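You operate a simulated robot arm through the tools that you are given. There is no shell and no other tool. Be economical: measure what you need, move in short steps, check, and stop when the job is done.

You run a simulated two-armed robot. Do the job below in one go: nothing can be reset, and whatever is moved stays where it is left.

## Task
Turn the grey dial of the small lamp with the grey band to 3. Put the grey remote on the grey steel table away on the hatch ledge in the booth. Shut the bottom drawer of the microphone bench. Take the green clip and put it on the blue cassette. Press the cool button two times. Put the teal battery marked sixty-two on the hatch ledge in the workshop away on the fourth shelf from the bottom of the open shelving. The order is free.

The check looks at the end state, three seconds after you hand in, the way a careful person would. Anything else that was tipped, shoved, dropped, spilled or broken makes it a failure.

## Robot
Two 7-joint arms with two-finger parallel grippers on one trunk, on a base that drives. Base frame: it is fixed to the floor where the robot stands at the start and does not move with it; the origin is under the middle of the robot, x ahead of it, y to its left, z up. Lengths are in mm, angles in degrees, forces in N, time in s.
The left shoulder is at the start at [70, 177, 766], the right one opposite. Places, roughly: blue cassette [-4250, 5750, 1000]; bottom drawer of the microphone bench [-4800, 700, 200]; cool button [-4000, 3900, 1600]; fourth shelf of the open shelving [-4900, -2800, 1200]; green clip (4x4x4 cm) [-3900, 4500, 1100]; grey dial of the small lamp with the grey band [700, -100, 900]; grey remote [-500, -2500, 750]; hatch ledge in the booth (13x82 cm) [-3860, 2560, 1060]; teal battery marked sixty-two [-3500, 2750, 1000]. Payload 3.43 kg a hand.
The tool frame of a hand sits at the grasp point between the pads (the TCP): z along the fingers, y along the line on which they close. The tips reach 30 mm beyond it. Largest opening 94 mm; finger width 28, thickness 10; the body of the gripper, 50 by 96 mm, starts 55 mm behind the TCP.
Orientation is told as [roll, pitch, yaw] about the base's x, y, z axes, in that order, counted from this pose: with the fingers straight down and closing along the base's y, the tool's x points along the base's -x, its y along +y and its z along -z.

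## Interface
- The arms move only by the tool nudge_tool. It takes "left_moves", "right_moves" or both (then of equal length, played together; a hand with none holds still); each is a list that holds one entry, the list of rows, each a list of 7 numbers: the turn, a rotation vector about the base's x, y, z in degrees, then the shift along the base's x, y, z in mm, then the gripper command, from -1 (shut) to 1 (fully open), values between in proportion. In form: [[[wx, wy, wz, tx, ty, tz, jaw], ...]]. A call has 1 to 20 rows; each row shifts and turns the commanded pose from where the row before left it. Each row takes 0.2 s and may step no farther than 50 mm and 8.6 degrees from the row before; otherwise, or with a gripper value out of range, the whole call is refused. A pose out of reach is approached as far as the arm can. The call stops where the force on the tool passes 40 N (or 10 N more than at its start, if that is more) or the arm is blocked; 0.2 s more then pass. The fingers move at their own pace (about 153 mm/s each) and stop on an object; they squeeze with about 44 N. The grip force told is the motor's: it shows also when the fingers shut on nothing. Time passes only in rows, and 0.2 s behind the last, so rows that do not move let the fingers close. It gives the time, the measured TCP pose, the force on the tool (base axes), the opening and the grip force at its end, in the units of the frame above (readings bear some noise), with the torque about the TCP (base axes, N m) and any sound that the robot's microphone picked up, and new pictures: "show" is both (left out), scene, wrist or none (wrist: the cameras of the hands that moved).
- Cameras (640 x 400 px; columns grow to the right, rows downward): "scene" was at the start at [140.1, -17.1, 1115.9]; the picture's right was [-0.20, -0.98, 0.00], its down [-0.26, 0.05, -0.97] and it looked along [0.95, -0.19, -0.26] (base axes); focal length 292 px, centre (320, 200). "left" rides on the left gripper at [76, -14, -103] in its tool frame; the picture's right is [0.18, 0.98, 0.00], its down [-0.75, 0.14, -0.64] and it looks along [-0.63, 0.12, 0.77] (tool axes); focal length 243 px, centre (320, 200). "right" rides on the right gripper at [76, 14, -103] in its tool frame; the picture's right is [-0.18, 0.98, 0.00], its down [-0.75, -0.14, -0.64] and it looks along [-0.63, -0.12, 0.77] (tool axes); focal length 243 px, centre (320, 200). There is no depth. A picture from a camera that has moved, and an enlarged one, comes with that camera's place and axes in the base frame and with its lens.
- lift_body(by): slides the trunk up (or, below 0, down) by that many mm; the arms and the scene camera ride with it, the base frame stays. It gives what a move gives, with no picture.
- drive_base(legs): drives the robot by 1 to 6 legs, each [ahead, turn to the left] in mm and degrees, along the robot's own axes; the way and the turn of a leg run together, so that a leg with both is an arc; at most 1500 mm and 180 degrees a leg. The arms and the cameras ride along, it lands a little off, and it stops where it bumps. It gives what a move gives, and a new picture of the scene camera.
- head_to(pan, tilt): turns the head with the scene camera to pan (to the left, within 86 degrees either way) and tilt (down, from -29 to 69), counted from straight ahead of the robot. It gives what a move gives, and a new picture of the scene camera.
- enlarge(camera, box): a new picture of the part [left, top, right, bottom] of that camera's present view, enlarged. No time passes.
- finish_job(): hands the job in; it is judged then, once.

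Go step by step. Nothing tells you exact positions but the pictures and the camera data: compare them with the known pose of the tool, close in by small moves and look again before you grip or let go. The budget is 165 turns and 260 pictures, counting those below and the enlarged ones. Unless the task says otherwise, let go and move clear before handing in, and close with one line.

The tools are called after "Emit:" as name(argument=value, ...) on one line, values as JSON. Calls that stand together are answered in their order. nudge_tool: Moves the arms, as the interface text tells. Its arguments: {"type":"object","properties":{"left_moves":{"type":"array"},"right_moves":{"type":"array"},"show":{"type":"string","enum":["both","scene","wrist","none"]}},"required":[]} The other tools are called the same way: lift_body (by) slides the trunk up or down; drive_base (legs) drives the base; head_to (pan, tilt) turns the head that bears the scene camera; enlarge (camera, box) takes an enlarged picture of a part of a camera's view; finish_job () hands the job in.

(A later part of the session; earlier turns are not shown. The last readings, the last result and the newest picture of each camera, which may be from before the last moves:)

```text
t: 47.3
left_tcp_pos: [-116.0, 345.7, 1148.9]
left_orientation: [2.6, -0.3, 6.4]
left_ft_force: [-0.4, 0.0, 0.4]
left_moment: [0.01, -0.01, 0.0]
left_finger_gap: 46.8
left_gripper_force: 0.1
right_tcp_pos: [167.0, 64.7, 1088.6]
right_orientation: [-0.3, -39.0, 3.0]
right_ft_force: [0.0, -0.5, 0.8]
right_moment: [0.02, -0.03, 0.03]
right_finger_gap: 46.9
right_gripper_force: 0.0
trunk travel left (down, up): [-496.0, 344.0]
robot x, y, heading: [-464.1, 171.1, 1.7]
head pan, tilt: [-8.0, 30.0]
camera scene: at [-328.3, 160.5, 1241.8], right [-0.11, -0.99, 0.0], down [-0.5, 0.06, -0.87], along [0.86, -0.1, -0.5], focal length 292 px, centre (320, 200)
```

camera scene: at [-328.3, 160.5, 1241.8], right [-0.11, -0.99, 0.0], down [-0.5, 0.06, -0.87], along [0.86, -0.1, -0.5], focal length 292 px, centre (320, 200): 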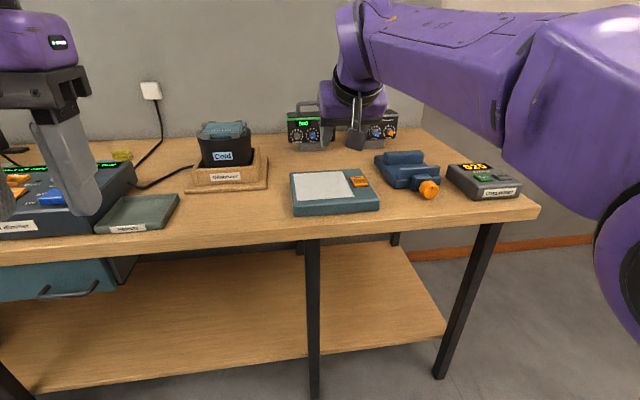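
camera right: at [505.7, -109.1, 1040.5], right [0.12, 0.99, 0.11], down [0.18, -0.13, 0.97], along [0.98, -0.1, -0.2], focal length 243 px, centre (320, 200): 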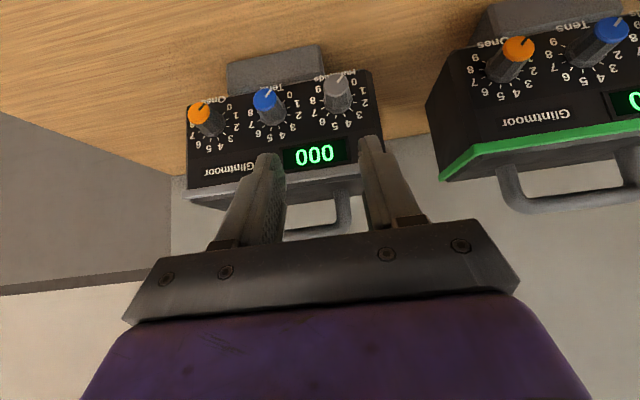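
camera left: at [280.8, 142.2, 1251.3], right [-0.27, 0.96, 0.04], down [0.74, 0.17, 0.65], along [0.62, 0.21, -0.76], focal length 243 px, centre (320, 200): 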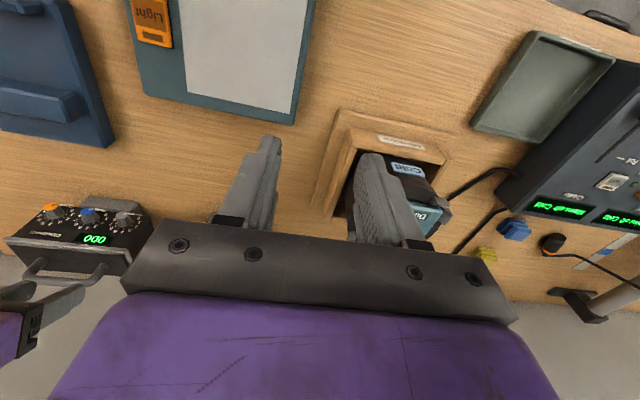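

Good. While here I reset the right arm to its natural tool-down posture, then drive back in.

Emit:
nudge_tool(right_moves=[[[0, 6.5, 0, -35, -24, -10, 0], [0, 6.5, 0, -35, -24, -10, 0], [0, 6.5, 0, -35, -24, -10, 0], [0, 6.5, 0, -35, -24, -10, 0], [0, 6.5, 0, -35, -24, -10, 0], [0, 6.5, -3, -35, -24, -10, 0], [0, 0, 0, 0, 0, 0, 0]]], left_moves=[[[0, 0, 0, 0, 0, 0, 0], [0, 0, 0, 0, 0, 0, 0], [0, 0, 0, 0, 0, 0, 0], [0, 0, 0, 0, 0, 0, 0], [0, 0, 0, -20, 0, 0, 0], [0, 0, 0, -20, 0, 0, 0], [0, 0, 0, -20, 0, 0, 0]]], show="none")

Emit:
drive_base(legs=[[450, -2]])

```text
t: 48.9
left_tcp_pos: [-171.1, 342.7, 1143.7]
left_orientation: [2.5, -0.4, 6.4]
left_ft_force: [0.7, 1.0, -0.7]
left_moment: [-0.01, -0.02, 0.02]
left_finger_gap: 46.8
left_gripper_force: 0.0
left hand out of reach, approached as far as the arm can: row 7
right_tcp_pos: [-26.2, -82.2, 1010.6]
right_orientation: [1.4, 0.2, -0.5]
right_ft_force: [-0.5, 0.9, 0.3]
right_moment: [-0.01, -0.01, 0.02]
right_finger_gap: 46.8
right_gripper_force: 0.1
right hand out of reach, approached as far as the arm can: row 3, 4
trunk travel left (down, up): [-496.0, 344.0]
robot x, y, heading: [-467.9, 166.1, 1.3]
head pan, tilt: [-8.0, 30.0]
```

```text
t: 51.6
left_tcp_pos: [278.3, 337.5, 1144.2]
left_orientation: [2.4, -0.3, 4.6]
left_ft_force: [-0.2, 0.0, -0.1]
left_moment: [-0.06, 0.02, -0.04]
left_finger_gap: 47.2
left_gripper_force: 0.1
right_tcp_pos: [412.0, -92.2, 1008.9]
right_orientation: [1.5, 0.1, -2.2]
right_ft_force: [1.3, 0.4, -0.4]
right_moment: [0.0, 0.01, 0.0]
right_finger_gap: 47.0
right_gripper_force: 0.0
trunk travel left (down, up): [-496.0, 344.0]
robot x, y, heading: [-17.9, 171.3, 0.1]
head pan, tilt: [-8.0, 30.0]
camera scene: at [116.7, 161.6, 1241.8], right [-0.14, -0.99, 0.0], down [-0.5, 0.07, -0.87], along [0.86, -0.12, -0.5], focal length 292 px, centre (320, 200)
```

scene: 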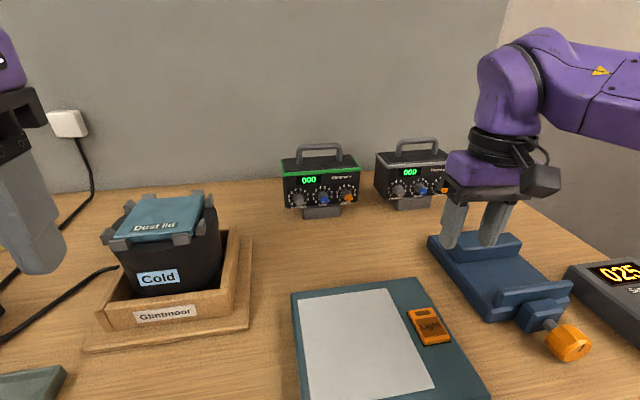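

Robot is at y≈171. Now I extend the right hand toward the dial with a tilt, in steps.

Emit:
nudge_tool(right_moves=[[[0, -5.5, 0, 28, -2, 4, 0], [0, -5.5, 0, 28, -2, 4, 0], [0, -5.5, 0, 28, -2, 0, 0], [0, -5.5, 0, 28, -2, 0, 0], [0, -5.5, 2, 28, -2, 0, 0], [-1, -5.5, 0, 28, -2, -5, 0], [0, -5.5, 0, 28, -2, -5, 0], [0, 0, 0, 0, 0, 0, 0]]], show="both")

```text
t: 53.4
left_tcp_pos: [277.2, 337.5, 1144.3]
left_orientation: [2.4, -0.4, 4.7]
left_ft_force: [0.1, -0.3, -0.1]
left_moment: [0.01, 0.02, -0.01]
left_finger_gap: 47.1
left_gripper_force: 0.2
right_tcp_pos: [610.7, -108.8, 1013.6]
right_orientation: [1.5, -38.3, 0.1]
right_ft_force: [-0.3, 0.2, -0.3]
right_moment: [-0.01, 0.0, 0.0]
right_finger_gap: 47.0
right_gripper_force: 0.1
right hand out of reach, approached as far as the arm can: row 1, 3
trunk travel left (down, up): [-496.0, 344.0]
robot x, y, heading: [-23.3, 173.1, 0.1]
head pan, tilt: [-8.0, 30.0]
camera scene: at [115.7, 161.6, 1241.9], right [-0.14, -0.99, 0.0], down [-0.49, 0.07, -0.87], along [0.86, -0.12, -0.5], focal length 292 px, centre (320, 200)
camera right: at [486.3, -97.6, 1046.3], right [0.13, 0.98, 0.13], down [0.19, -0.16, 0.97], along [0.97, -0.1, -0.21], focal length 243 px, centre (320, 200)
```

scene: 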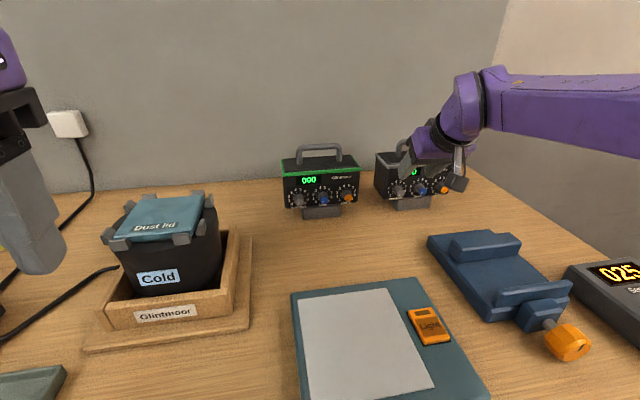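
right: 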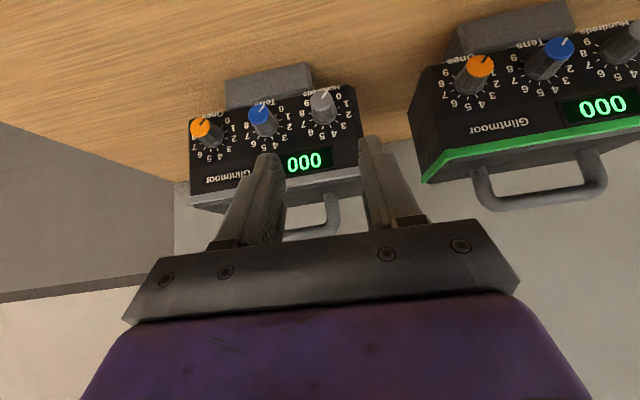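

Works well from here. The dial cap is at about (672, -105, 924); I move closer along the tilted axis.

Emit:
nudge_tool(right_moves=[[[-1.5, 0, 0, 12, 2, -20, 0], [0, -1.5, 0, 11, 2, -20, 0], [0, 0, 0, 0, 0, 0, 0]]], show="wrist")

Emit:
enlarge(camera="right", box=[220, 60, 420, 200])

```text
t: 54.2
left_tcp_pos: [278.6, 338.9, 1143.2]
left_orientation: [2.5, -0.4, 4.6]
left_ft_force: [0.4, 0.1, 0.3]
left_moment: [0.0, 0.0, 0.0]
left_finger_gap: 46.9
left_gripper_force: 0.1
right_tcp_pos: [634.1, -107.3, 973.2]
right_orientation: [-0.5, -39.8, 1.3]
right_ft_force: [0.7, 0.7, 0.2]
right_moment: [0.02, 0.01, 0.03]
right_finger_gap: 47.0
right_gripper_force: 0.0
trunk travel left (down, up): [-496.0, 344.0]
robot x, y, heading: [-21.9, 172.2, -0.2]
head pan, tilt: [-8.0, 30.0]
camera right: at [508.9, -93.6, 1003.0], right [0.13, 0.99, 0.11], down [0.17, -0.13, 0.98], along [0.98, -0.1, -0.18], focal length 243 px, centre (320, 200)
```

right: 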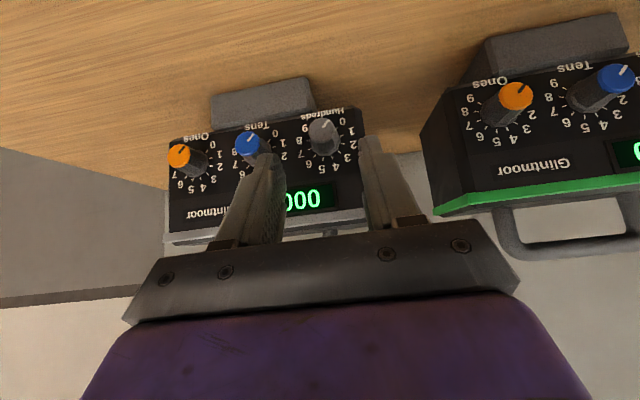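

```text
2.86 times, centred on (320, 130) of right
camera zoom: at [508.9, -93.6, 1003.0], right [0.13, 0.99, 0.11], down [0.17, -0.13, 0.98], along [0.98, -0.1, -0.18], focal length 693 px, centre (320, 400)
```

zoom: 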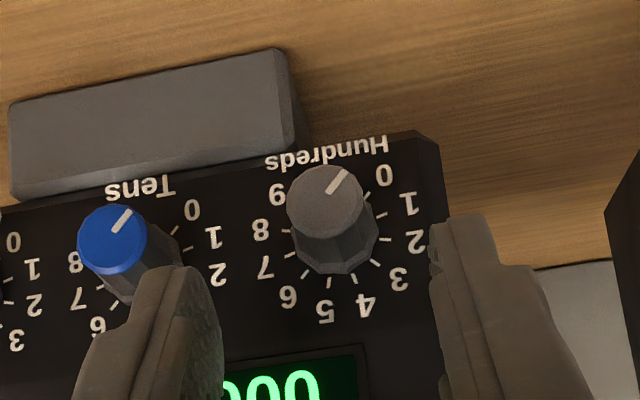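

Aligned. I go in most of the way and look.

Emit:
nudge_tool(right_moves=[[[0, 0, 0, 8, 2, -11, 0], [0, 0, 0, 8, 1, -11, 0], [0, 0, 0, 0, 0, 0, 0]]], show="none")

Emit:
enlarge(camera="right", box=[220, 60, 420, 200])

```text
t: 55.0
left_tcp_pos: [277.4, 337.7, 1144.1]
left_orientation: [2.5, -0.5, 4.5]
left_ft_force: [0.0, 0.0, 0.5]
left_moment: [-0.03, 0.0, -0.02]
left_finger_gap: 47.1
left_gripper_force: 0.0
right_tcp_pos: [649.5, -102.9, 951.2]
right_orientation: [-0.6, -39.8, 1.3]
right_ft_force: [0.6, 0.1, -1.0]
right_moment: [0.01, 0.01, 0.03]
right_finger_gap: 47.1
right_gripper_force: 0.1
trunk travel left (down, up): [-496.0, 344.0]
robot x, y, heading: [-21.3, 175.1, -0.3]
head pan, tilt: [-8.0, 30.0]
```

```text
2.86 times, centred on (320, 130) of right
camera zoom: at [525.3, -90.3, 981.9], right [0.12, 0.99, 0.11], down [0.17, -0.13, 0.98], along [0.98, -0.1, -0.18], focal length 693 px, centre (320, 400)
```

zoom: 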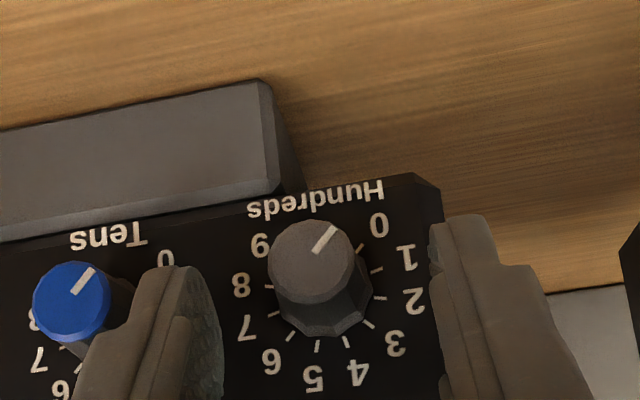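

Centered within a millimetre. I go in a little more and close gently.

Emit:
nudge_tool(right_moves=[[[0, 0, 0, 5, -0.5, -7, 0], [0, 0, 0, 0, 0, 0, -0.3], [0, 0, 0, 0, 0, 0, -0.6], [0, 0, 0, 0, 0, 0, -1], [0, 0, 0, 0, 0, 0, -1]]], show="none")

Emit:
enlarge(camera="right", box=[220, 60, 420, 200])

```text
t: 56.2
left_tcp_pos: [278.4, 337.9, 1143.9]
left_orientation: [2.4, -0.4, 4.6]
left_ft_force: [-0.3, -0.9, 0.2]
left_moment: [-0.01, -0.01, -0.01]
left_finger_gap: 47.2
left_gripper_force: 0.2
right_tcp_pos: [654.8, -102.7, 944.4]
right_orientation: [-0.7, -40.0, 1.3]
right_ft_force: [0.6, 0.8, 0.1]
right_moment: [0.01, -0.05, 0.08]
right_finger_gap: 19.5
right_gripper_force: 44.2
trunk travel left (down, up): [-496.0, 344.0]
robot x, y, heading: [-20.5, 173.9, -0.1]
head pan, tilt: [-8.0, 30.0]
```

```text
2.86 times, centred on (320, 130) of right
camera zoom: at [529.8, -90.9, 974.6], right [0.12, 0.99, 0.11], down [0.17, -0.13, 0.98], along [0.98, -0.1, -0.18], focal length 693 px, centre (320, 400)
```

zoom: 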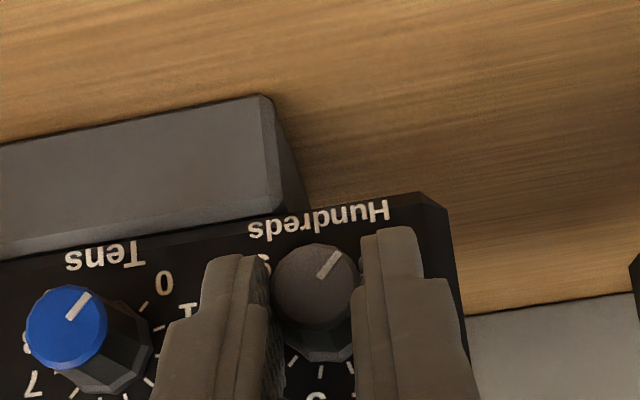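

Gripped at 19.5 mm with no side force. I turn 45° clockwise about the dial's axis.

Emit:
nudge_tool(right_moves=[[[7.5, 0, 0, 0, -2.7, -0.2, -1], [7.5, 0, 0, 0, -2.7, -0.5, -1], [7.5, 0, 0, 0, -2.6, -0.9, -1], [7.5, 0, 0, 0, -2.5, -1.2, -1], [7.5, 0, 0, 0, -2.3, -1.5, -1], [7.5, 0, 0, 0, -2.1, -1.8, -1], [0, 0, 0, 0, 0, 0, -1]]], show="both")

Emit:
enlarge(camera="scene", box=[360, 130, 480, 220])

```text
t: 57.8
left_tcp_pos: [278.2, 339.0, 1144.6]
left_orientation: [2.4, -0.3, 4.6]
left_ft_force: [1.1, -0.5, -0.9]
left_moment: [-0.02, -0.03, -0.03]
left_finger_gap: 47.3
left_gripper_force: 0.1
right_tcp_pos: [654.3, -118.0, 939.1]
right_orientation: [52.5, -27.8, -29.9]
right_ft_force: [1.6, 2.9, 1.0]
right_moment: [0.07, 0.26, 0.31]
right_finger_gap: 19.1
right_gripper_force: 43.9
trunk travel left (down, up): [-496.0, 344.0]
robot x, y, heading: [-20.7, 173.6, -0.3]
head pan, tilt: [-8.0, 30.0]
camera scene: at [116.6, 162.4, 1241.8], right [-0.14, -0.99, 0.0], down [-0.5, 0.07, -0.87], along [0.86, -0.12, -0.5], focal length 292 px, centre (320, 200)
camera right: at [530.1, -131.9, 969.1], right [0.12, 0.62, 0.78], down [0.17, -0.78, 0.6], along [0.98, 0.06, -0.2], focal length 243 px, centre (320, 200)
```

scene: 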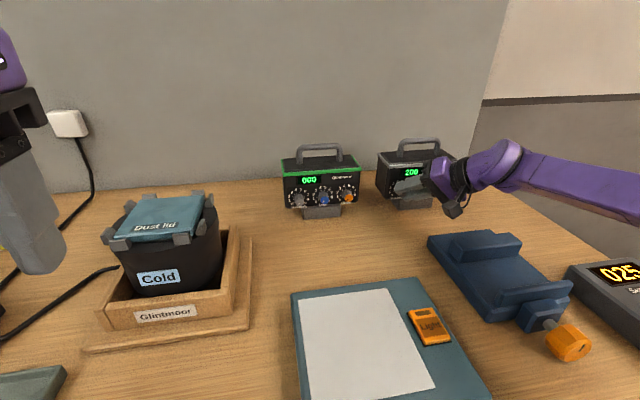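
right: 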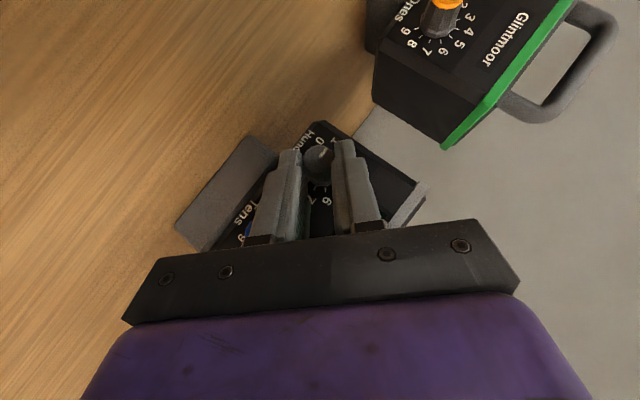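

```text
4.44 times, centred on (420, 175) of scene
camera zoom: at [116.6, 162.4, 1241.8], right [-0.14, -0.99, 0.0], down [-0.5, 0.07, -0.87], along [0.86, -0.12, -0.5], focal length 1296 px, centre (-124, 311)
```

zoom: 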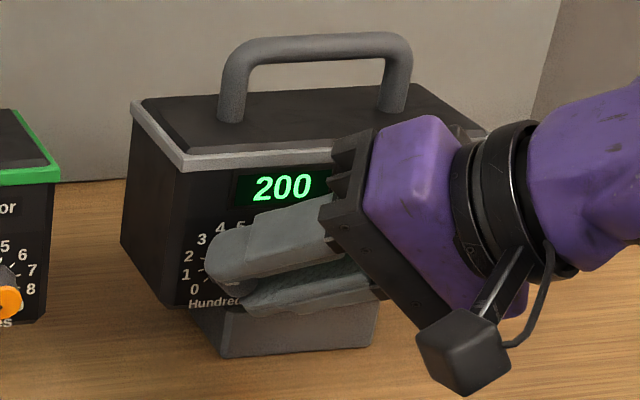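

The display reads 200 already. I open, rotate back about the same axis and re-grip for the rest.

Emit:
nudge_tool(right_moves=[[[0, 0, 0, 0, 0, 0, -0.2], [0, 0, 0, 0, 0, 0, -0.2], [-7.5, 0, 0, 0, 2.1, 1.8, -0.2], [-7.5, 0, 0, 0, 2.3, 1.5, -0.2], [-7.5, 0, 0, 0, 2.5, 1.2, -0.2], [-7.5, 0, 0, 0, 2.6, 0.9, -0.2], [-7.5, 0, 0, 0, 2.7, 0.5, -0.2], [-7.5, 0, 0, 0, 2.7, 0.2, -0.2], [0, 0, 0, 0, 0, 0, -0.2]]], show="none")

Emit:
enlarge(camera="right", box=[220, 60, 420, 200])

```text
t: 59.8
left_tcp_pos: [277.7, 337.3, 1143.9]
left_orientation: [2.5, -0.4, 4.5]
left_ft_force: [-0.2, -0.6, -0.9]
left_moment: [-0.01, -0.01, -0.01]
left_finger_gap: 46.9
left_gripper_force: 0.1
right_tcp_pos: [654.1, -105.1, 944.4]
right_orientation: [-0.6, -39.8, 1.3]
right_ft_force: [-0.7, -0.6, -0.6]
right_moment: [-0.02, 0.02, 0.02]
right_finger_gap: 37.7
right_gripper_force: 0.1
trunk travel left (down, up): [-496.0, 344.0]
robot x, y, heading: [-20.9, 174.7, -0.2]
head pan, tilt: [-8.0, 30.0]
```

```text
2.86 times, centred on (320, 130) of right
camera zoom: at [529.5, -93.5, 974.9], right [0.12, 0.99, 0.11], down [0.17, -0.13, 0.98], along [0.98, -0.1, -0.18], focal length 693 px, centre (320, 400)
```

zoom: 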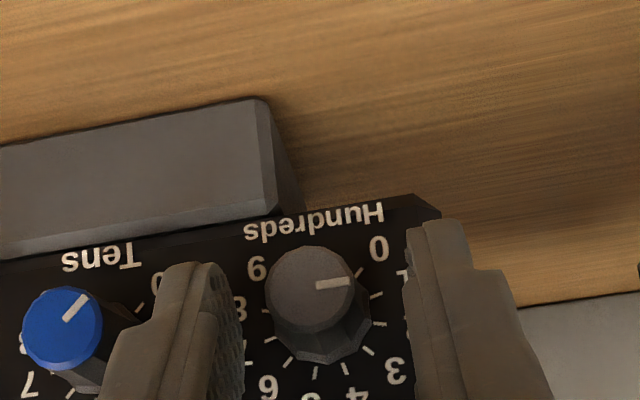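

The pointer turned ~43°; I need about 47° more. Re-grip and turn.

Emit:
nudge_tool(right_moves=[[[0, 0, 0, 0, 1, 0, -0.5], [0, 0, 0, 0, 0, 0, -1], [0, 0, 0, 0, 0, 0, -1], [0, 0, 0, 0, 0, 0, -1], [8, 0, 0, 0, -2.8, -0.2, -1], [8, 0, 0, 0, -2.8, -0.6, -1], [8, 0, 0, 0, -2.7, -0.9, -1], [8, 0, 0, 0, -2.6, -1.3, -1], [8, 0, 0, 0, -2.4, -1.6, -1], [8, 0, 0, 0, -2.2, -1.9, -1], [0, 0, 0, 0, 0, 0, -1]]], show="none")

Emit:
enlarge(camera="scene", box=[360, 130, 480, 220])

Emit:
nudge_tool(right_moves=[[[0, 0, 0, 0, 0, 0, -0.2], [0, 0, 0, 0, 0, 0, -0.2], [-7.5, 0, 0, 0, 2.1, 1.8, -0.2], [-7.5, 0, 0, 0, 2.3, 1.5, -0.2], [-7.5, 0, 0, 0, 2.5, 1.2, -0.2], [-7.5, 0, 0, 0, 2.6, 0.9, -0.2], [-7.5, 0, 0, 0, 2.7, 0.5, -0.2], [-7.5, 0, 0, 0, 2.7, 0.2, -0.2], [-3, 0, 0, 0, 0, 0, -0.2]]], show="none")

Emit:
enlarge(camera="right", box=[220, 60, 420, 200])

```text
t: 62.2
left_tcp_pos: [275.3, 339.2, 1143.1]
left_orientation: [2.4, -0.3, 4.6]
left_ft_force: [0.5, 0.2, -0.2]
left_moment: [0.01, 0.03, 0.01]
left_finger_gap: 47.2
left_gripper_force: 0.1
right_tcp_pos: [655.1, -117.8, 938.6]
right_orientation: [55.6, -26.2, -31.1]
right_ft_force: [-1.4, 3.2, 3.7]
right_moment: [0.08, 0.21, 0.32]
right_finger_gap: 19.6
right_gripper_force: 43.8
trunk travel left (down, up): [-496.0, 344.0]
robot x, y, heading: [-20.1, 174.2, -0.0]
head pan, tilt: [-8.0, 30.0]
```

```text
4.44 times, centred on (420, 175) of scene
camera zoom: at [115.3, 162.6, 1242.0], right [-0.14, -0.99, 0.0], down [-0.49, 0.07, -0.87], along [0.86, -0.12, -0.5], focal length 1296 px, centre (-124, 311)
```

zoom: 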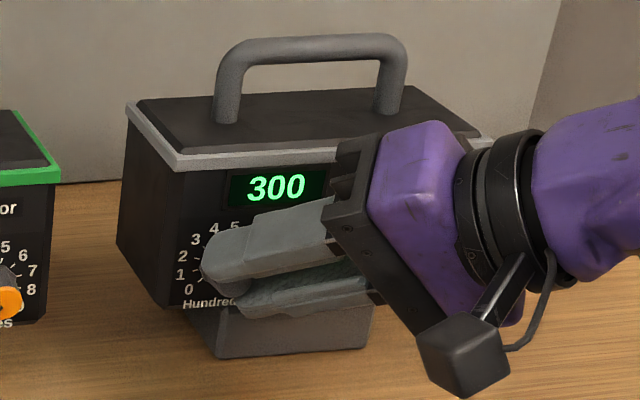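

```text
t: 64.2
left_tcp_pos: [277.4, 338.0, 1143.5]
left_orientation: [2.5, -0.5, 4.6]
left_ft_force: [-0.4, -0.1, 0.4]
left_moment: [0.02, 0.02, 0.01]
left_finger_gap: 47.1
left_gripper_force: 0.1
right_tcp_pos: [654.3, -104.6, 944.3]
right_orientation: [-0.7, -39.8, 1.4]
right_ft_force: [-0.1, 0.1, 0.3]
right_moment: [0.01, 0.0, 0.01]
right_finger_gap: 37.8
right_gripper_force: 0.0
trunk travel left (down, up): [-496.0, 344.0]
robot x, y, heading: [-21.2, 176.7, -0.1]
head pan, tilt: [-8.0, 30.0]
```

```text
2.86 times, centred on (320, 130) of right
camera zoom: at [529.4, -92.4, 974.4], right [0.12, 0.99, 0.11], down [0.17, -0.13, 0.98], along [0.98, -0.1, -0.18], focal length 693 px, centre (320, 400)
```

zoom: 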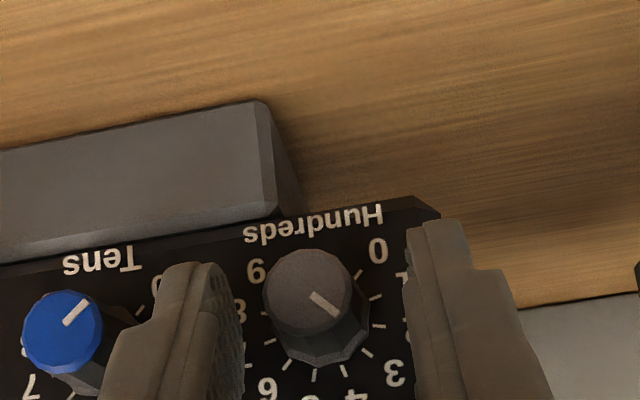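

The dial is at 3 (display 300). I back out and fold the arms for driving.

Emit:
nudge_tool(right_moves=[[[0, 0, 0, -13, 0, 15, 0], [0, 0, 0, -13, 0, 15, 0], [0, 0, 0, -20, 0, 20, 0], [0, 6.6, 0, -35, -5, 10, 0], [0, 6.6, 0, -35, -5, 5, 0], [0, 6.6, 0, -35, -5, 0, 0], [0, 6.6, 0, -35, -5, 0, 0], [0, 6.6, 0, -35, -5, 0, 0], [0, 6.6, 0, -35, -5, 0, 0], [0, 0, 0, -30, -5, 0, 0]]], show="none")

Emit:
head_to(pan=-25, tilt=30)

Emit:
drive_base(legs=[[-500, 0], [0, -100]])

```text
t: 65.8
left_tcp_pos: [279.4, 338.7, 1144.1]
left_orientation: [2.5, -0.3, 4.9]
left_ft_force: [-0.4, -0.7, 0.6]
left_moment: [0.05, 0.0, 0.05]
left_finger_gap: 47.0
left_gripper_force: 0.0
right_tcp_pos: [507.9, -141.3, 946.3]
right_orientation: [-0.2, -17.2, 2.1]
right_ft_force: [12.0, 3.7, -1.9]
right_moment: [0.05, -0.26, 0.24]
right_finger_gap: 45.7
right_gripper_force: 0.1
right hand out of reach, approached as far as the arm can: row 6, 7
trunk travel left (down, up): [-496.0, 344.0]
robot x, y, heading: [-24.8, 173.2, -0.1]
head pan, tilt: [-8.0, 30.0]
stopped in row 7 (right hand): the force on the tool passed its limit (the readings are from after the stop); the commanded pose is now the measured one
```

```text
t: 66.6
left_tcp_pos: [279.3, 338.5, 1143.3]
left_orientation: [2.4, -0.2, 4.8]
left_ft_force: [-1.5, 0.2, 0.4]
left_moment: [-0.02, -0.03, -0.01]
left_finger_gap: 47.3
left_gripper_force: 0.0
right_tcp_pos: [508.0, -141.2, 945.7]
right_orientation: [-0.3, -17.1, 1.9]
right_ft_force: [11.7, 2.6, 0.0]
right_moment: [0.05, -0.29, 0.3]
right_finger_gap: 46.1
right_gripper_force: 0.1
trunk travel left (down, up): [-496.0, 344.0]
robot x, y, heading: [-22.0, 174.5, -0.2]
head pan, tilt: [-25.0, 30.0]
camera scene: at [111.3, 136.8, 1241.6], right [-0.42, -0.91, 0.0], down [-0.46, 0.21, -0.87], along [0.78, -0.37, -0.5], focal length 292 px, centre (320, 200)
```

scene: 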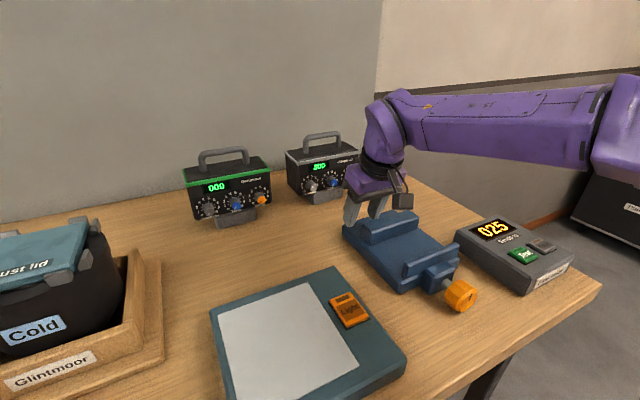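

```text
t: 67.4
left_tcp_pos: [274.5, 338.1, 1142.2]
left_orientation: [2.5, -0.2, 4.7]
left_ft_force: [0.3, -0.2, -1.0]
left_moment: [-0.01, -0.01, -0.02]
left_finger_gap: 47.1
left_gripper_force: 0.0
right_tcp_pos: [506.1, -141.2, 947.6]
right_orientation: [-0.5, -17.8, 2.7]
right_ft_force: [16.1, 1.0, -5.6]
right_moment: [0.11, -0.4, 0.35]
right_finger_gap: 46.0
right_gripper_force: 0.0
trunk travel left (down, up): [-496.0, 344.0]
robot x, y, heading: [-27.8, 173.6, 0.2]
head pan, tilt: [-25.0, 30.0]
stopped in leg 1: the force on the tool passed its limit (the readings are from after the stop); the commanded pose is now the measured one
camera scene: at [105.1, 136.7, 1241.4], right [-0.42, -0.91, 0.0], down [-0.46, 0.21, -0.86], along [0.78, -0.36, -0.5], focal length 292 px, centre (320, 200)
```

scene: 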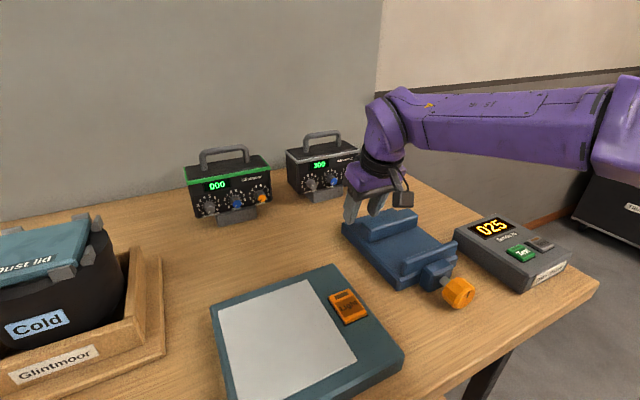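

The right fingers came down behind the blue tray's bar and press on it. I release forward slightly and lift straight up.

Emit:
nudge_tool(right_moves=[[[0, 0, 0, 15, 0, 2, 0], [0, 0, 0, 0, 0, 25, 0], [0, 0, 0, 0, 0, 40, 0], [0, 0, 0, 0, 0, 40, 0]]], show="both")

```text
t: 68.4
left_tcp_pos: [269.4, 339.6, 1144.4]
left_orientation: [2.4, -0.4, 4.7]
left_ft_force: [-0.4, 0.5, 0.2]
left_moment: [-0.04, -0.03, -0.01]
left_finger_gap: 47.1
left_gripper_force: 0.0
right_tcp_pos: [518.0, -142.1, 1057.4]
right_orientation: [-0.5, -17.8, 2.5]
right_ft_force: [-0.2, 0.3, 0.3]
right_moment: [-0.03, -0.01, -0.03]
right_finger_gap: 47.0
right_gripper_force: 0.1
trunk travel left (down, up): [-496.0, 344.0]
robot x, y, heading: [-27.3, 171.5, 0.2]
head pan, tilt: [-25.0, 30.0]
camera scene: at [101.5, 137.4, 1241.8], right [-0.42, -0.91, 0.0], down [-0.45, 0.21, -0.87], along [0.79, -0.36, -0.5], focal length 292 px, centre (320, 200)
camera right: at [413.0, -132.3, 1132.2], right [0.13, 0.99, 0.05], down [0.53, -0.11, 0.84], along [0.84, -0.09, -0.54], focal length 243 px, centre (320, 200)
```

scene: 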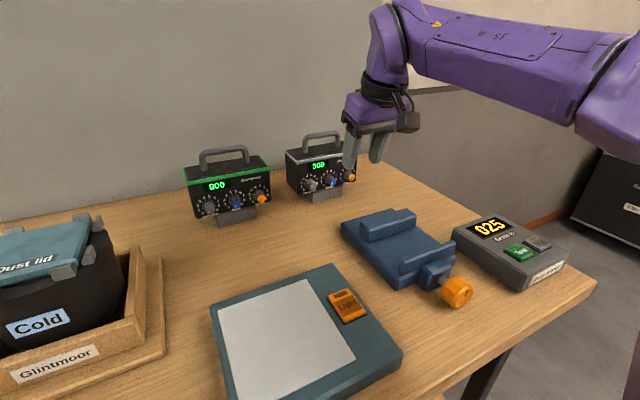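
right: 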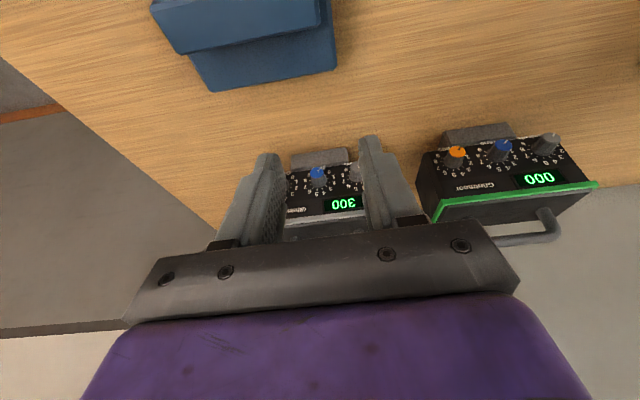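

I check with the same head pose as before whether the tray moved.

Emit:
head_to(pan=-8, tilt=30)

```text
t: 69.2
left_tcp_pos: [270.0, 338.3, 1143.7]
left_orientation: [2.5, -0.4, 4.8]
left_ft_force: [-0.3, 0.9, 0.5]
left_moment: [-0.02, 0.01, 0.02]
left_finger_gap: 47.0
left_gripper_force: 0.1
right_tcp_pos: [518.9, -142.4, 1058.2]
right_orientation: [-0.4, -18.0, 2.6]
right_ft_force: [-0.3, 0.1, -0.8]
right_moment: [-0.02, -0.01, -0.03]
right_finger_gap: 46.7
right_gripper_force: 0.1
trunk travel left (down, up): [-496.0, 344.0]
robot x, y, heading: [-28.5, 172.8, 0.2]
head pan, tilt: [-8.0, 30.0]
camera scene: at [109.0, 162.3, 1241.8], right [-0.14, -0.99, 0.0], down [-0.5, 0.07, -0.87], along [0.86, -0.12, -0.5], focal length 292 px, centre (320, 200)
```

scene: 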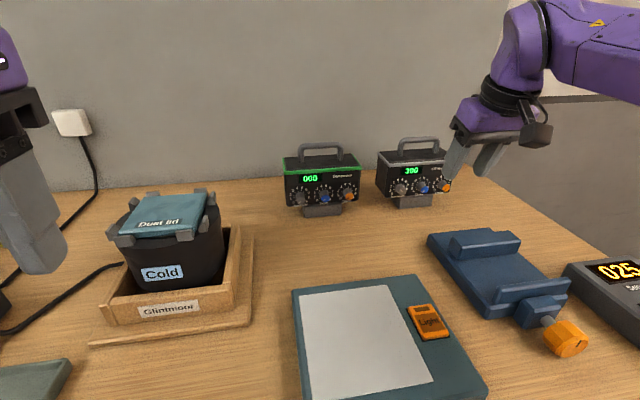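

The tray did not visibly move. I back off and turn right to face the steel table.

Emit:
drive_base(legs=[[-500, 0], [0, -90]])

Emit:
head_to(pan=0, tilt=15)

Emit:
head_to(pan=60, tilt=15)

Emit:
head_to(pan=-75, tilt=15)

```text
t: 76.0
left_tcp_pos: [-362.5, -123.7, 1143.2]
left_orientation: [2.5, -0.3, -84.1]
left_ft_force: [0.1, 0.2, -0.4]
left_moment: [-0.01, 0.03, 0.01]
left_finger_gap: 46.9
left_gripper_force: 0.0
right_tcp_pos: [-839.9, -381.9, 1058.0]
right_orientation: [-0.4, -17.8, -86.4]
right_ft_force: [-0.9, -0.1, -0.2]
right_moment: [0.01, 0.0, 0.0]
right_finger_gap: 47.0
right_gripper_force: 0.0
trunk travel left (down, up): [-496.0, 344.0]
robot x, y, heading: [-533.2, 170.4, -88.8]
head pan, tilt: [-8.0, 30.0]
camera scene: at [-545.2, 33.2, 1241.8], right [-0.99, 0.12, 0.0], down [0.06, 0.5, -0.87], along [-0.1, -0.86, -0.5], focal length 292 px, centre (320, 200)
```

scene: 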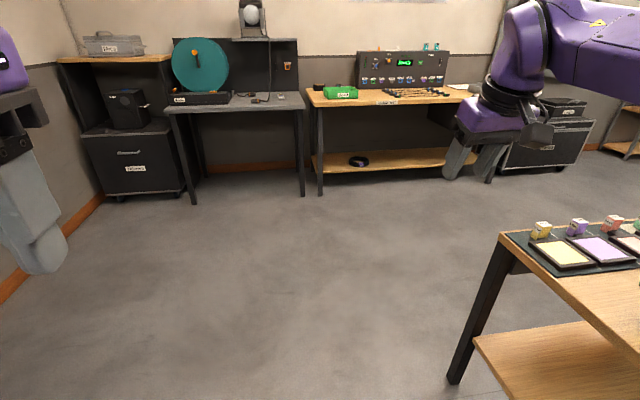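

```text
t: 76.7
left_tcp_pos: [-362.9, -124.9, 1143.8]
left_orientation: [2.5, -0.4, -84.2]
left_ft_force: [0.5, 0.2, 0.3]
left_moment: [0.03, 0.01, -0.01]
left_finger_gap: 47.2
left_gripper_force: 0.1
right_tcp_pos: [-838.6, -380.9, 1057.9]
right_orientation: [-0.5, -17.8, -86.3]
right_ft_force: [0.1, 0.2, 0.0]
right_moment: [0.01, 0.0, -0.02]
right_finger_gap: 47.3
right_gripper_force: 0.1
trunk travel left (down, up): [-496.0, 344.0]
robot x, y, heading: [-531.5, 173.9, -88.5]
head pan, tilt: [0.0, 15.0]
camera scene: at [-532.3, 29.6, 1265.9], right [-1.0, -0.02, 0.0], down [-0.01, 0.26, -0.97], along [0.02, -0.97, -0.26], focal length 292 px, centre (320, 200)
```

scene: 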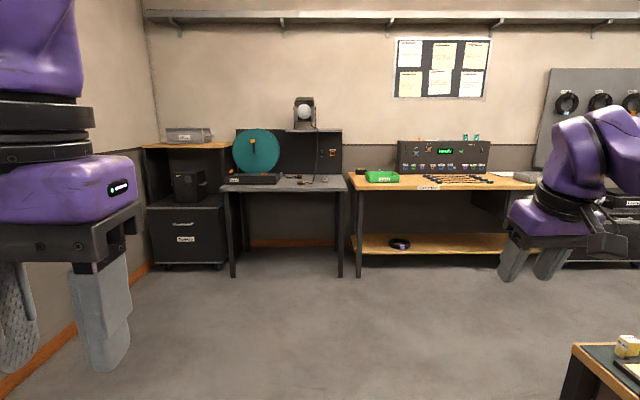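

```text
t: 78.0
left_tcp_pos: [-361.2, -126.2, 1143.1]
left_orientation: [2.5, -0.4, -84.1]
left_ft_force: [-0.4, -0.2, 0.1]
left_moment: [0.01, -0.02, 0.01]
left_finger_gap: 47.0
left_gripper_force: 0.0
right_tcp_pos: [-838.8, -382.0, 1056.4]
right_orientation: [-0.4, -17.8, -86.2]
right_ft_force: [-0.3, 0.4, -0.3]
right_moment: [0.01, -0.01, 0.0]
right_finger_gap: 47.2
right_gripper_force: 0.0
trunk travel left (down, up): [-496.0, 344.0]
robot x, y, heading: [-533.7, 172.1, -88.7]
head pan, tilt: [60.0, 15.0]
camera scene: at [-452.5, 78.0, 1266.0], right [-0.48, -0.88, 0.0], down [-0.23, 0.12, -0.97], along [0.85, -0.46, -0.26], focal length 292 px, centre (320, 200)
```

scene: 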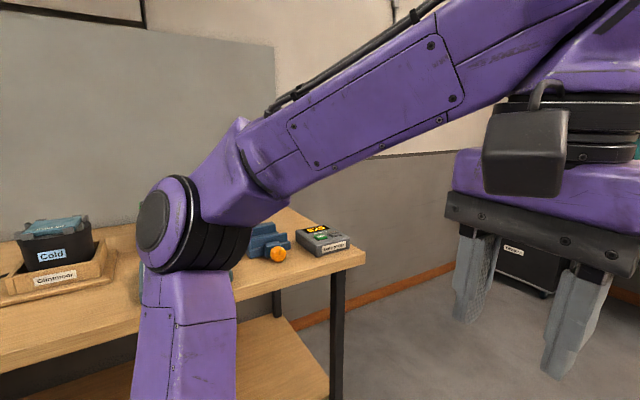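

```text
t: 80.2
left_tcp_pos: [-362.9, -123.5, 1144.2]
left_orientation: [2.5, -0.3, -84.2]
left_ft_force: [-0.1, 0.1, -0.4]
left_moment: [-0.04, 0.03, 0.01]
left_finger_gap: 47.0
left_gripper_force: 0.0
right_tcp_pos: [-838.3, -381.0, 1058.0]
right_orientation: [-0.4, -17.8, -86.3]
right_ft_force: [0.3, -0.2, -0.5]
right_moment: [-0.03, -0.01, 0.0]
right_finger_gap: 47.1
right_gripper_force: 0.1
trunk travel left (down, up): [-496.0, 344.0]
robot x, y, heading: [-535.5, 170.9, -88.5]
head pan, tilt: [-75.0, 15.0]
camera scene: at [-624.1, 96.7, 1266.0], right [-0.28, 0.96, 0.0], down [0.25, 0.07, -0.97], along [-0.93, -0.27, -0.26], focal length 292 px, centre (320, 200)
```

scene: 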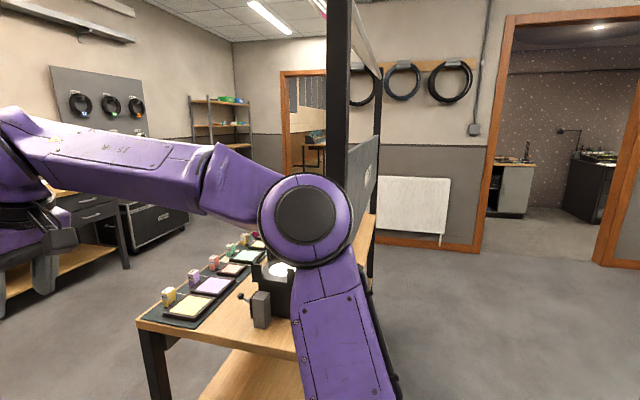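

The steel table (with the teal disc) is ahead at about y=-2150. I tuck the right arm, lower the trunk, then drive over.

Emit:
nudge_tool(right_moves=[[[6, 0, 0, 10, 25, 0, 0], [6, 0, 0, 10, 25, 0, 0], [6, 0, 0, 10, 25, 0, 0], [0, 0, 0, 10, 25, 0, 0], [0, 0, 0, 10, 25, 0, 0]]], show="none")

Emit:
lift_body(by=-100)

Emit:
head_to(pan=-10, tilt=25)

Emit:
drive_base(legs=[[0, 3.5], [1500, 0], [250, -5]])

```text
t: 81.4
left_tcp_pos: [-362.4, -124.0, 1143.7]
left_orientation: [2.5, -0.5, -84.0]
left_ft_force: [-0.2, 0.1, 0.0]
left_moment: [0.0, 0.01, 0.02]
left_finger_gap: 46.9
left_gripper_force: 0.0
right_tcp_pos: [-788.5, -258.7, 1055.0]
right_orientation: [0.6, 0.1, -86.5]
right_ft_force: [-0.4, 0.0, 0.4]
right_moment: [-0.03, 0.03, 0.02]
right_finger_gap: 46.9
right_gripper_force: 0.0
trunk travel left (down, up): [-496.0, 344.0]
robot x, y, heading: [-532.1, 172.5, -88.7]
head pan, tilt: [-75.0, 15.0]
```

```text
t: 82.7
left_tcp_pos: [-361.4, -123.1, 1044.1]
left_orientation: [2.4, -0.5, -84.1]
left_ft_force: [-0.1, 0.5, -0.1]
left_moment: [-0.02, 0.0, 0.0]
left_finger_gap: 47.1
left_gripper_force: 0.1
right_tcp_pos: [-788.3, -257.5, 956.3]
right_orientation: [0.7, 0.2, -86.5]
right_ft_force: [-0.4, -0.1, 0.2]
right_moment: [-0.02, 0.0, 0.0]
right_finger_gap: 47.0
right_gripper_force: 0.0
trunk travel left (down, up): [-396.0, 444.0]
robot x, y, heading: [-534.9, 171.7, -89.0]
head pan, tilt: [-75.0, 15.0]
```

```text
t: 84.1
left_tcp_pos: [-362.1, -123.9, 1044.1]
left_orientation: [2.5, -0.4, -84.1]
left_ft_force: [0.9, -0.2, 0.5]
left_moment: [-0.01, -0.01, -0.04]
left_finger_gap: 47.1
left_gripper_force: 0.0
right_tcp_pos: [-788.0, -258.2, 956.2]
right_orientation: [0.7, 0.0, -86.6]
right_ft_force: [0.2, 0.4, -0.5]
right_moment: [0.0, 0.03, 0.01]
right_finger_gap: 47.1
right_gripper_force: 0.1
trunk travel left (down, up): [-396.0, 444.0]
robot x, y, heading: [-536.0, 171.7, -88.7]
head pan, tilt: [-10.0, 25.0]
camera scene: at [-548.5, 31.9, 1149.8], right [-0.99, 0.15, 0.0], down [0.06, 0.42, -0.91], along [-0.14, -0.9, -0.42], focal length 292 px, centre (320, 200)
```

scene: 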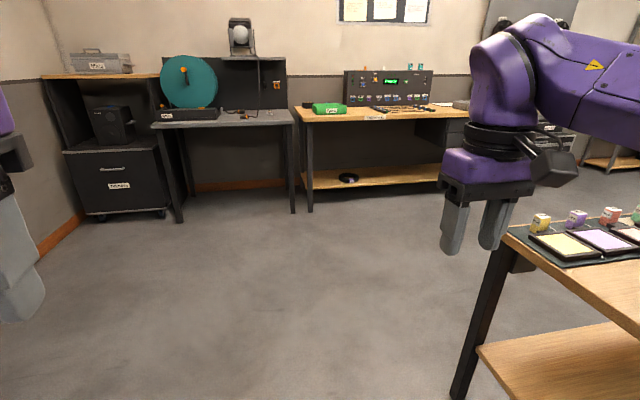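

```text
t: 93.4
left_tcp_pos: [-250.4, -1875.0, 1043.3]
left_orientation: [2.5, -0.4, -86.1]
left_ft_force: [0.7, 0.2, -0.5]
left_moment: [0.0, 0.01, 0.0]
left_finger_gap: 47.0
left_gripper_force: 0.0
right_tcp_pos: [-682.4, -1992.3, 956.1]
right_orientation: [0.7, 0.3, -88.6]
right_ft_force: [1.1, -0.1, -0.1]
right_moment: [0.04, 0.03, -0.05]
right_finger_gap: 47.0
right_gripper_force: 0.1
trunk travel left (down, up): [-396.0, 444.0]
robot x, y, heading: [-410.9, -1573.7, -90.6]
head pan, tilt: [-10.0, 25.0]
camera scene: at [-431.0, -1711.7, 1149.7], right [-0.98, 0.19, 0.0], down [0.08, 0.42, -0.91], along [-0.17, -0.89, -0.42], focal length 292 px, centre (320, 200)
```

scene: 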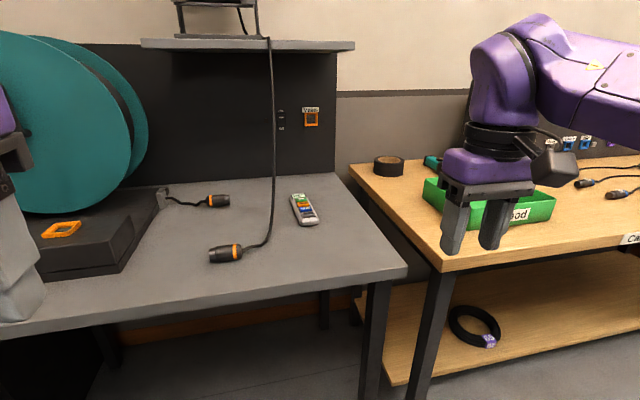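

The remote is at about (-528, -2490), lying along y, on a table at z≈755. I drive 350 mm nearer.

Emit:
drive_base(legs=[[345, 0]])

Emit:
head_to(pan=-12, tilt=45)

```text
t: 95.6
left_tcp_pos: [-256.7, -2221.7, 1043.8]
left_orientation: [2.5, -0.3, -86.3]
left_ft_force: [0.3, -1.1, 0.0]
left_moment: [0.03, 0.0, 0.01]
left_finger_gap: 47.1
left_gripper_force: 0.0
right_tcp_pos: [-687.7, -2339.0, 955.8]
right_orientation: [0.7, 0.1, -88.7]
right_ft_force: [0.1, -0.7, 0.6]
right_moment: [0.03, 0.0, 0.0]
right_finger_gap: 46.9
right_gripper_force: 0.0
trunk travel left (down, up): [-396.0, 444.0]
robot x, y, heading: [-415.4, -1920.5, -91.0]
head pan, tilt: [-10.0, 25.0]
camera scene: at [-436.3, -2057.9, 1149.7], right [-0.98, 0.19, 0.0], down [0.08, 0.42, -0.91], along [-0.17, -0.89, -0.42], focal length 292 px, centre (320, 200)
```

scene: 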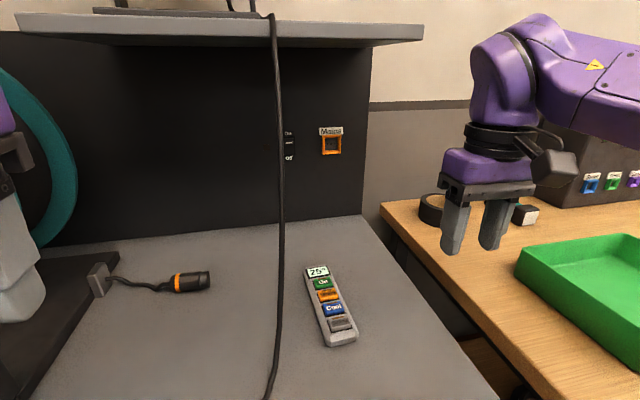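

```text
t: 96.5
left_tcp_pos: [-255.8, -2220.5, 1043.5]
left_orientation: [2.5, -0.4, -86.3]
left_ft_force: [1.0, 0.0, 0.1]
left_moment: [0.02, 0.0, 0.02]
left_finger_gap: 47.1
left_gripper_force: 0.0
right_tcp_pos: [-687.9, -2338.3, 956.9]
right_orientation: [0.7, 0.0, -88.8]
right_ft_force: [-0.2, 0.1, -0.9]
right_moment: [-0.03, -0.02, 0.01]
right_finger_gap: 46.9
right_gripper_force: 0.1
trunk travel left (down, up): [-396.0, 444.0]
robot x, y, heading: [-416.2, -1920.3, -91.0]
head pan, tilt: [-12.0, 45.0]
camera scene: at [-437.1, -2046.0, 1119.3], right [-0.97, 0.22, 0.0], down [0.16, 0.69, -0.71], along [-0.16, -0.69, -0.71], focal length 292 px, centre (320, 200)
```

scene: 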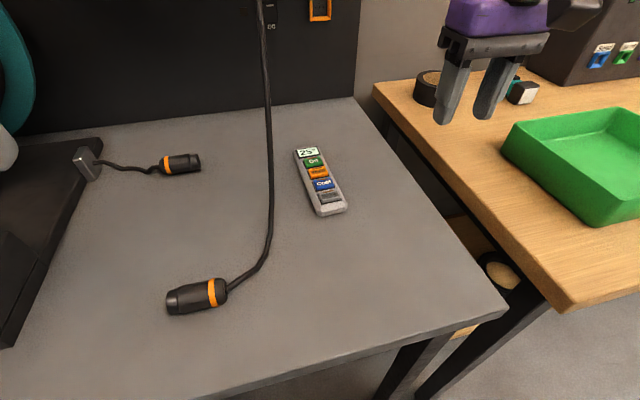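

The remote (with its own buttons, not to be touched) is centred near (-531, -2453). I bring the open right hand above it, clear of the hanging cable.

Emit:
nudge_tool(right_moves=[[[0, 0, 0, 27, -20, -5, 0.5], [0, 0, 0, 27, -20, -5, 0.5], [0, 0, 0, 27, -20, -5, 0.5], [0, 0, 0, 27, -20, -10, 0.5], [0, 0, 0, 27, -20, -15, 0.5], [0, 0, 0, 22, -17, -15, 0.5], [0, 0, 0, 0, 0, 0, 0.5]]], show="both")

```text
t: 98.1
left_tcp_pos: [-256.8, -2219.5, 1044.1]
left_orientation: [2.5, -0.4, -86.4]
left_ft_force: [-0.1, -0.8, 0.6]
left_moment: [-0.01, -0.01, -0.02]
left_finger_gap: 46.9
left_gripper_force: 0.1
right_tcp_pos: [-530.8, -2455.8, 902.2]
right_orientation: [0.8, 0.1, -88.7]
right_ft_force: [-0.1, -1.0, -0.2]
right_moment: [0.0, -0.02, -0.01]
right_finger_gap: 70.4
right_gripper_force: 0.0
trunk travel left (down, up): [-396.0, 444.0]
robot x, y, heading: [-416.5, -1916.8, -91.2]
head pan, tilt: [-12.0, 45.0]
camera scene: at [-437.5, -2045.7, 1119.2], right [-0.97, 0.22, 0.0], down [0.16, 0.69, -0.71], along [-0.16, -0.69, -0.71], focal length 292 px, centre (320, 200)
camera right: at [-519.9, -2380.3, 1004.4], right [0.99, -0.16, 0.01], down [-0.13, -0.76, 0.64], along [-0.09, -0.63, -0.77], focal length 243 px, centre (320, 200)
```

scene: 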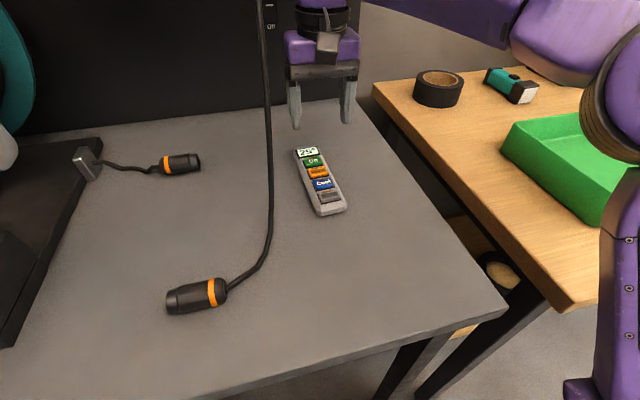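
right: 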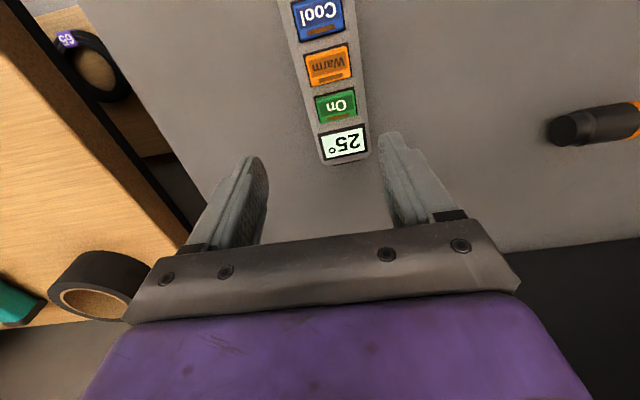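

The remote's axis is near x=-518 and its middle near y=-2428, with the top around z 786. I shift and lower to just above.

Emit:
nudge_tool(right_moves=[[[0, 0, 0, 12, 28, 0, 0.6], [0, 0, 0, 0, 0, -25, 0.6], [0, 0, 0, 0, 0, -25, 0.6], [0, 0, 0, 0, 0, 0, 0.6]]], show="both")

```text
t: 99.1
left_tcp_pos: [-256.3, -2220.7, 1043.3]
left_orientation: [2.5, -0.4, -86.2]
left_ft_force: [-0.3, -0.4, -0.1]
left_moment: [0.0, 0.0, 0.0]
left_finger_gap: 46.9
left_gripper_force: 0.1
right_tcp_pos: [-518.9, -2428.7, 852.7]
right_orientation: [0.7, 0.1, -88.7]
right_ft_force: [-0.7, -0.4, 0.3]
right_moment: [0.03, 0.0, 0.02]
right_finger_gap: 75.3
right_gripper_force: 0.0
trunk travel left (down, up): [-396.0, 444.0]
robot x, y, heading: [-413.6, -1915.8, -91.0]
head pan, tilt: [-12.0, 45.0]
camera scene: at [-437.3, -2046.2, 1119.2], right [-0.97, 0.22, 0.0], down [0.16, 0.69, -0.71], along [-0.16, -0.69, -0.71], focal length 292 px, centre (320, 200)
camera right: at [-508.0, -2352.5, 955.5], right [0.99, -0.16, 0.01], down [-0.13, -0.76, 0.64], along [-0.09, -0.63, -0.77], focal length 243 px, centre (320, 200)
```

scene: 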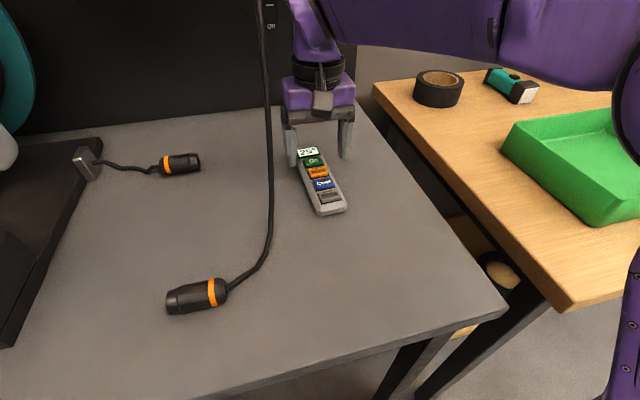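
right: 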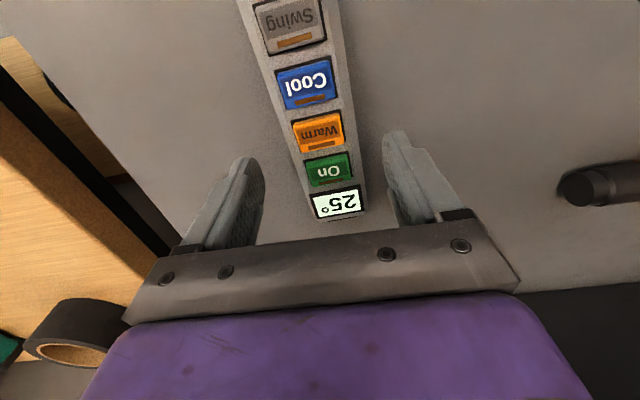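

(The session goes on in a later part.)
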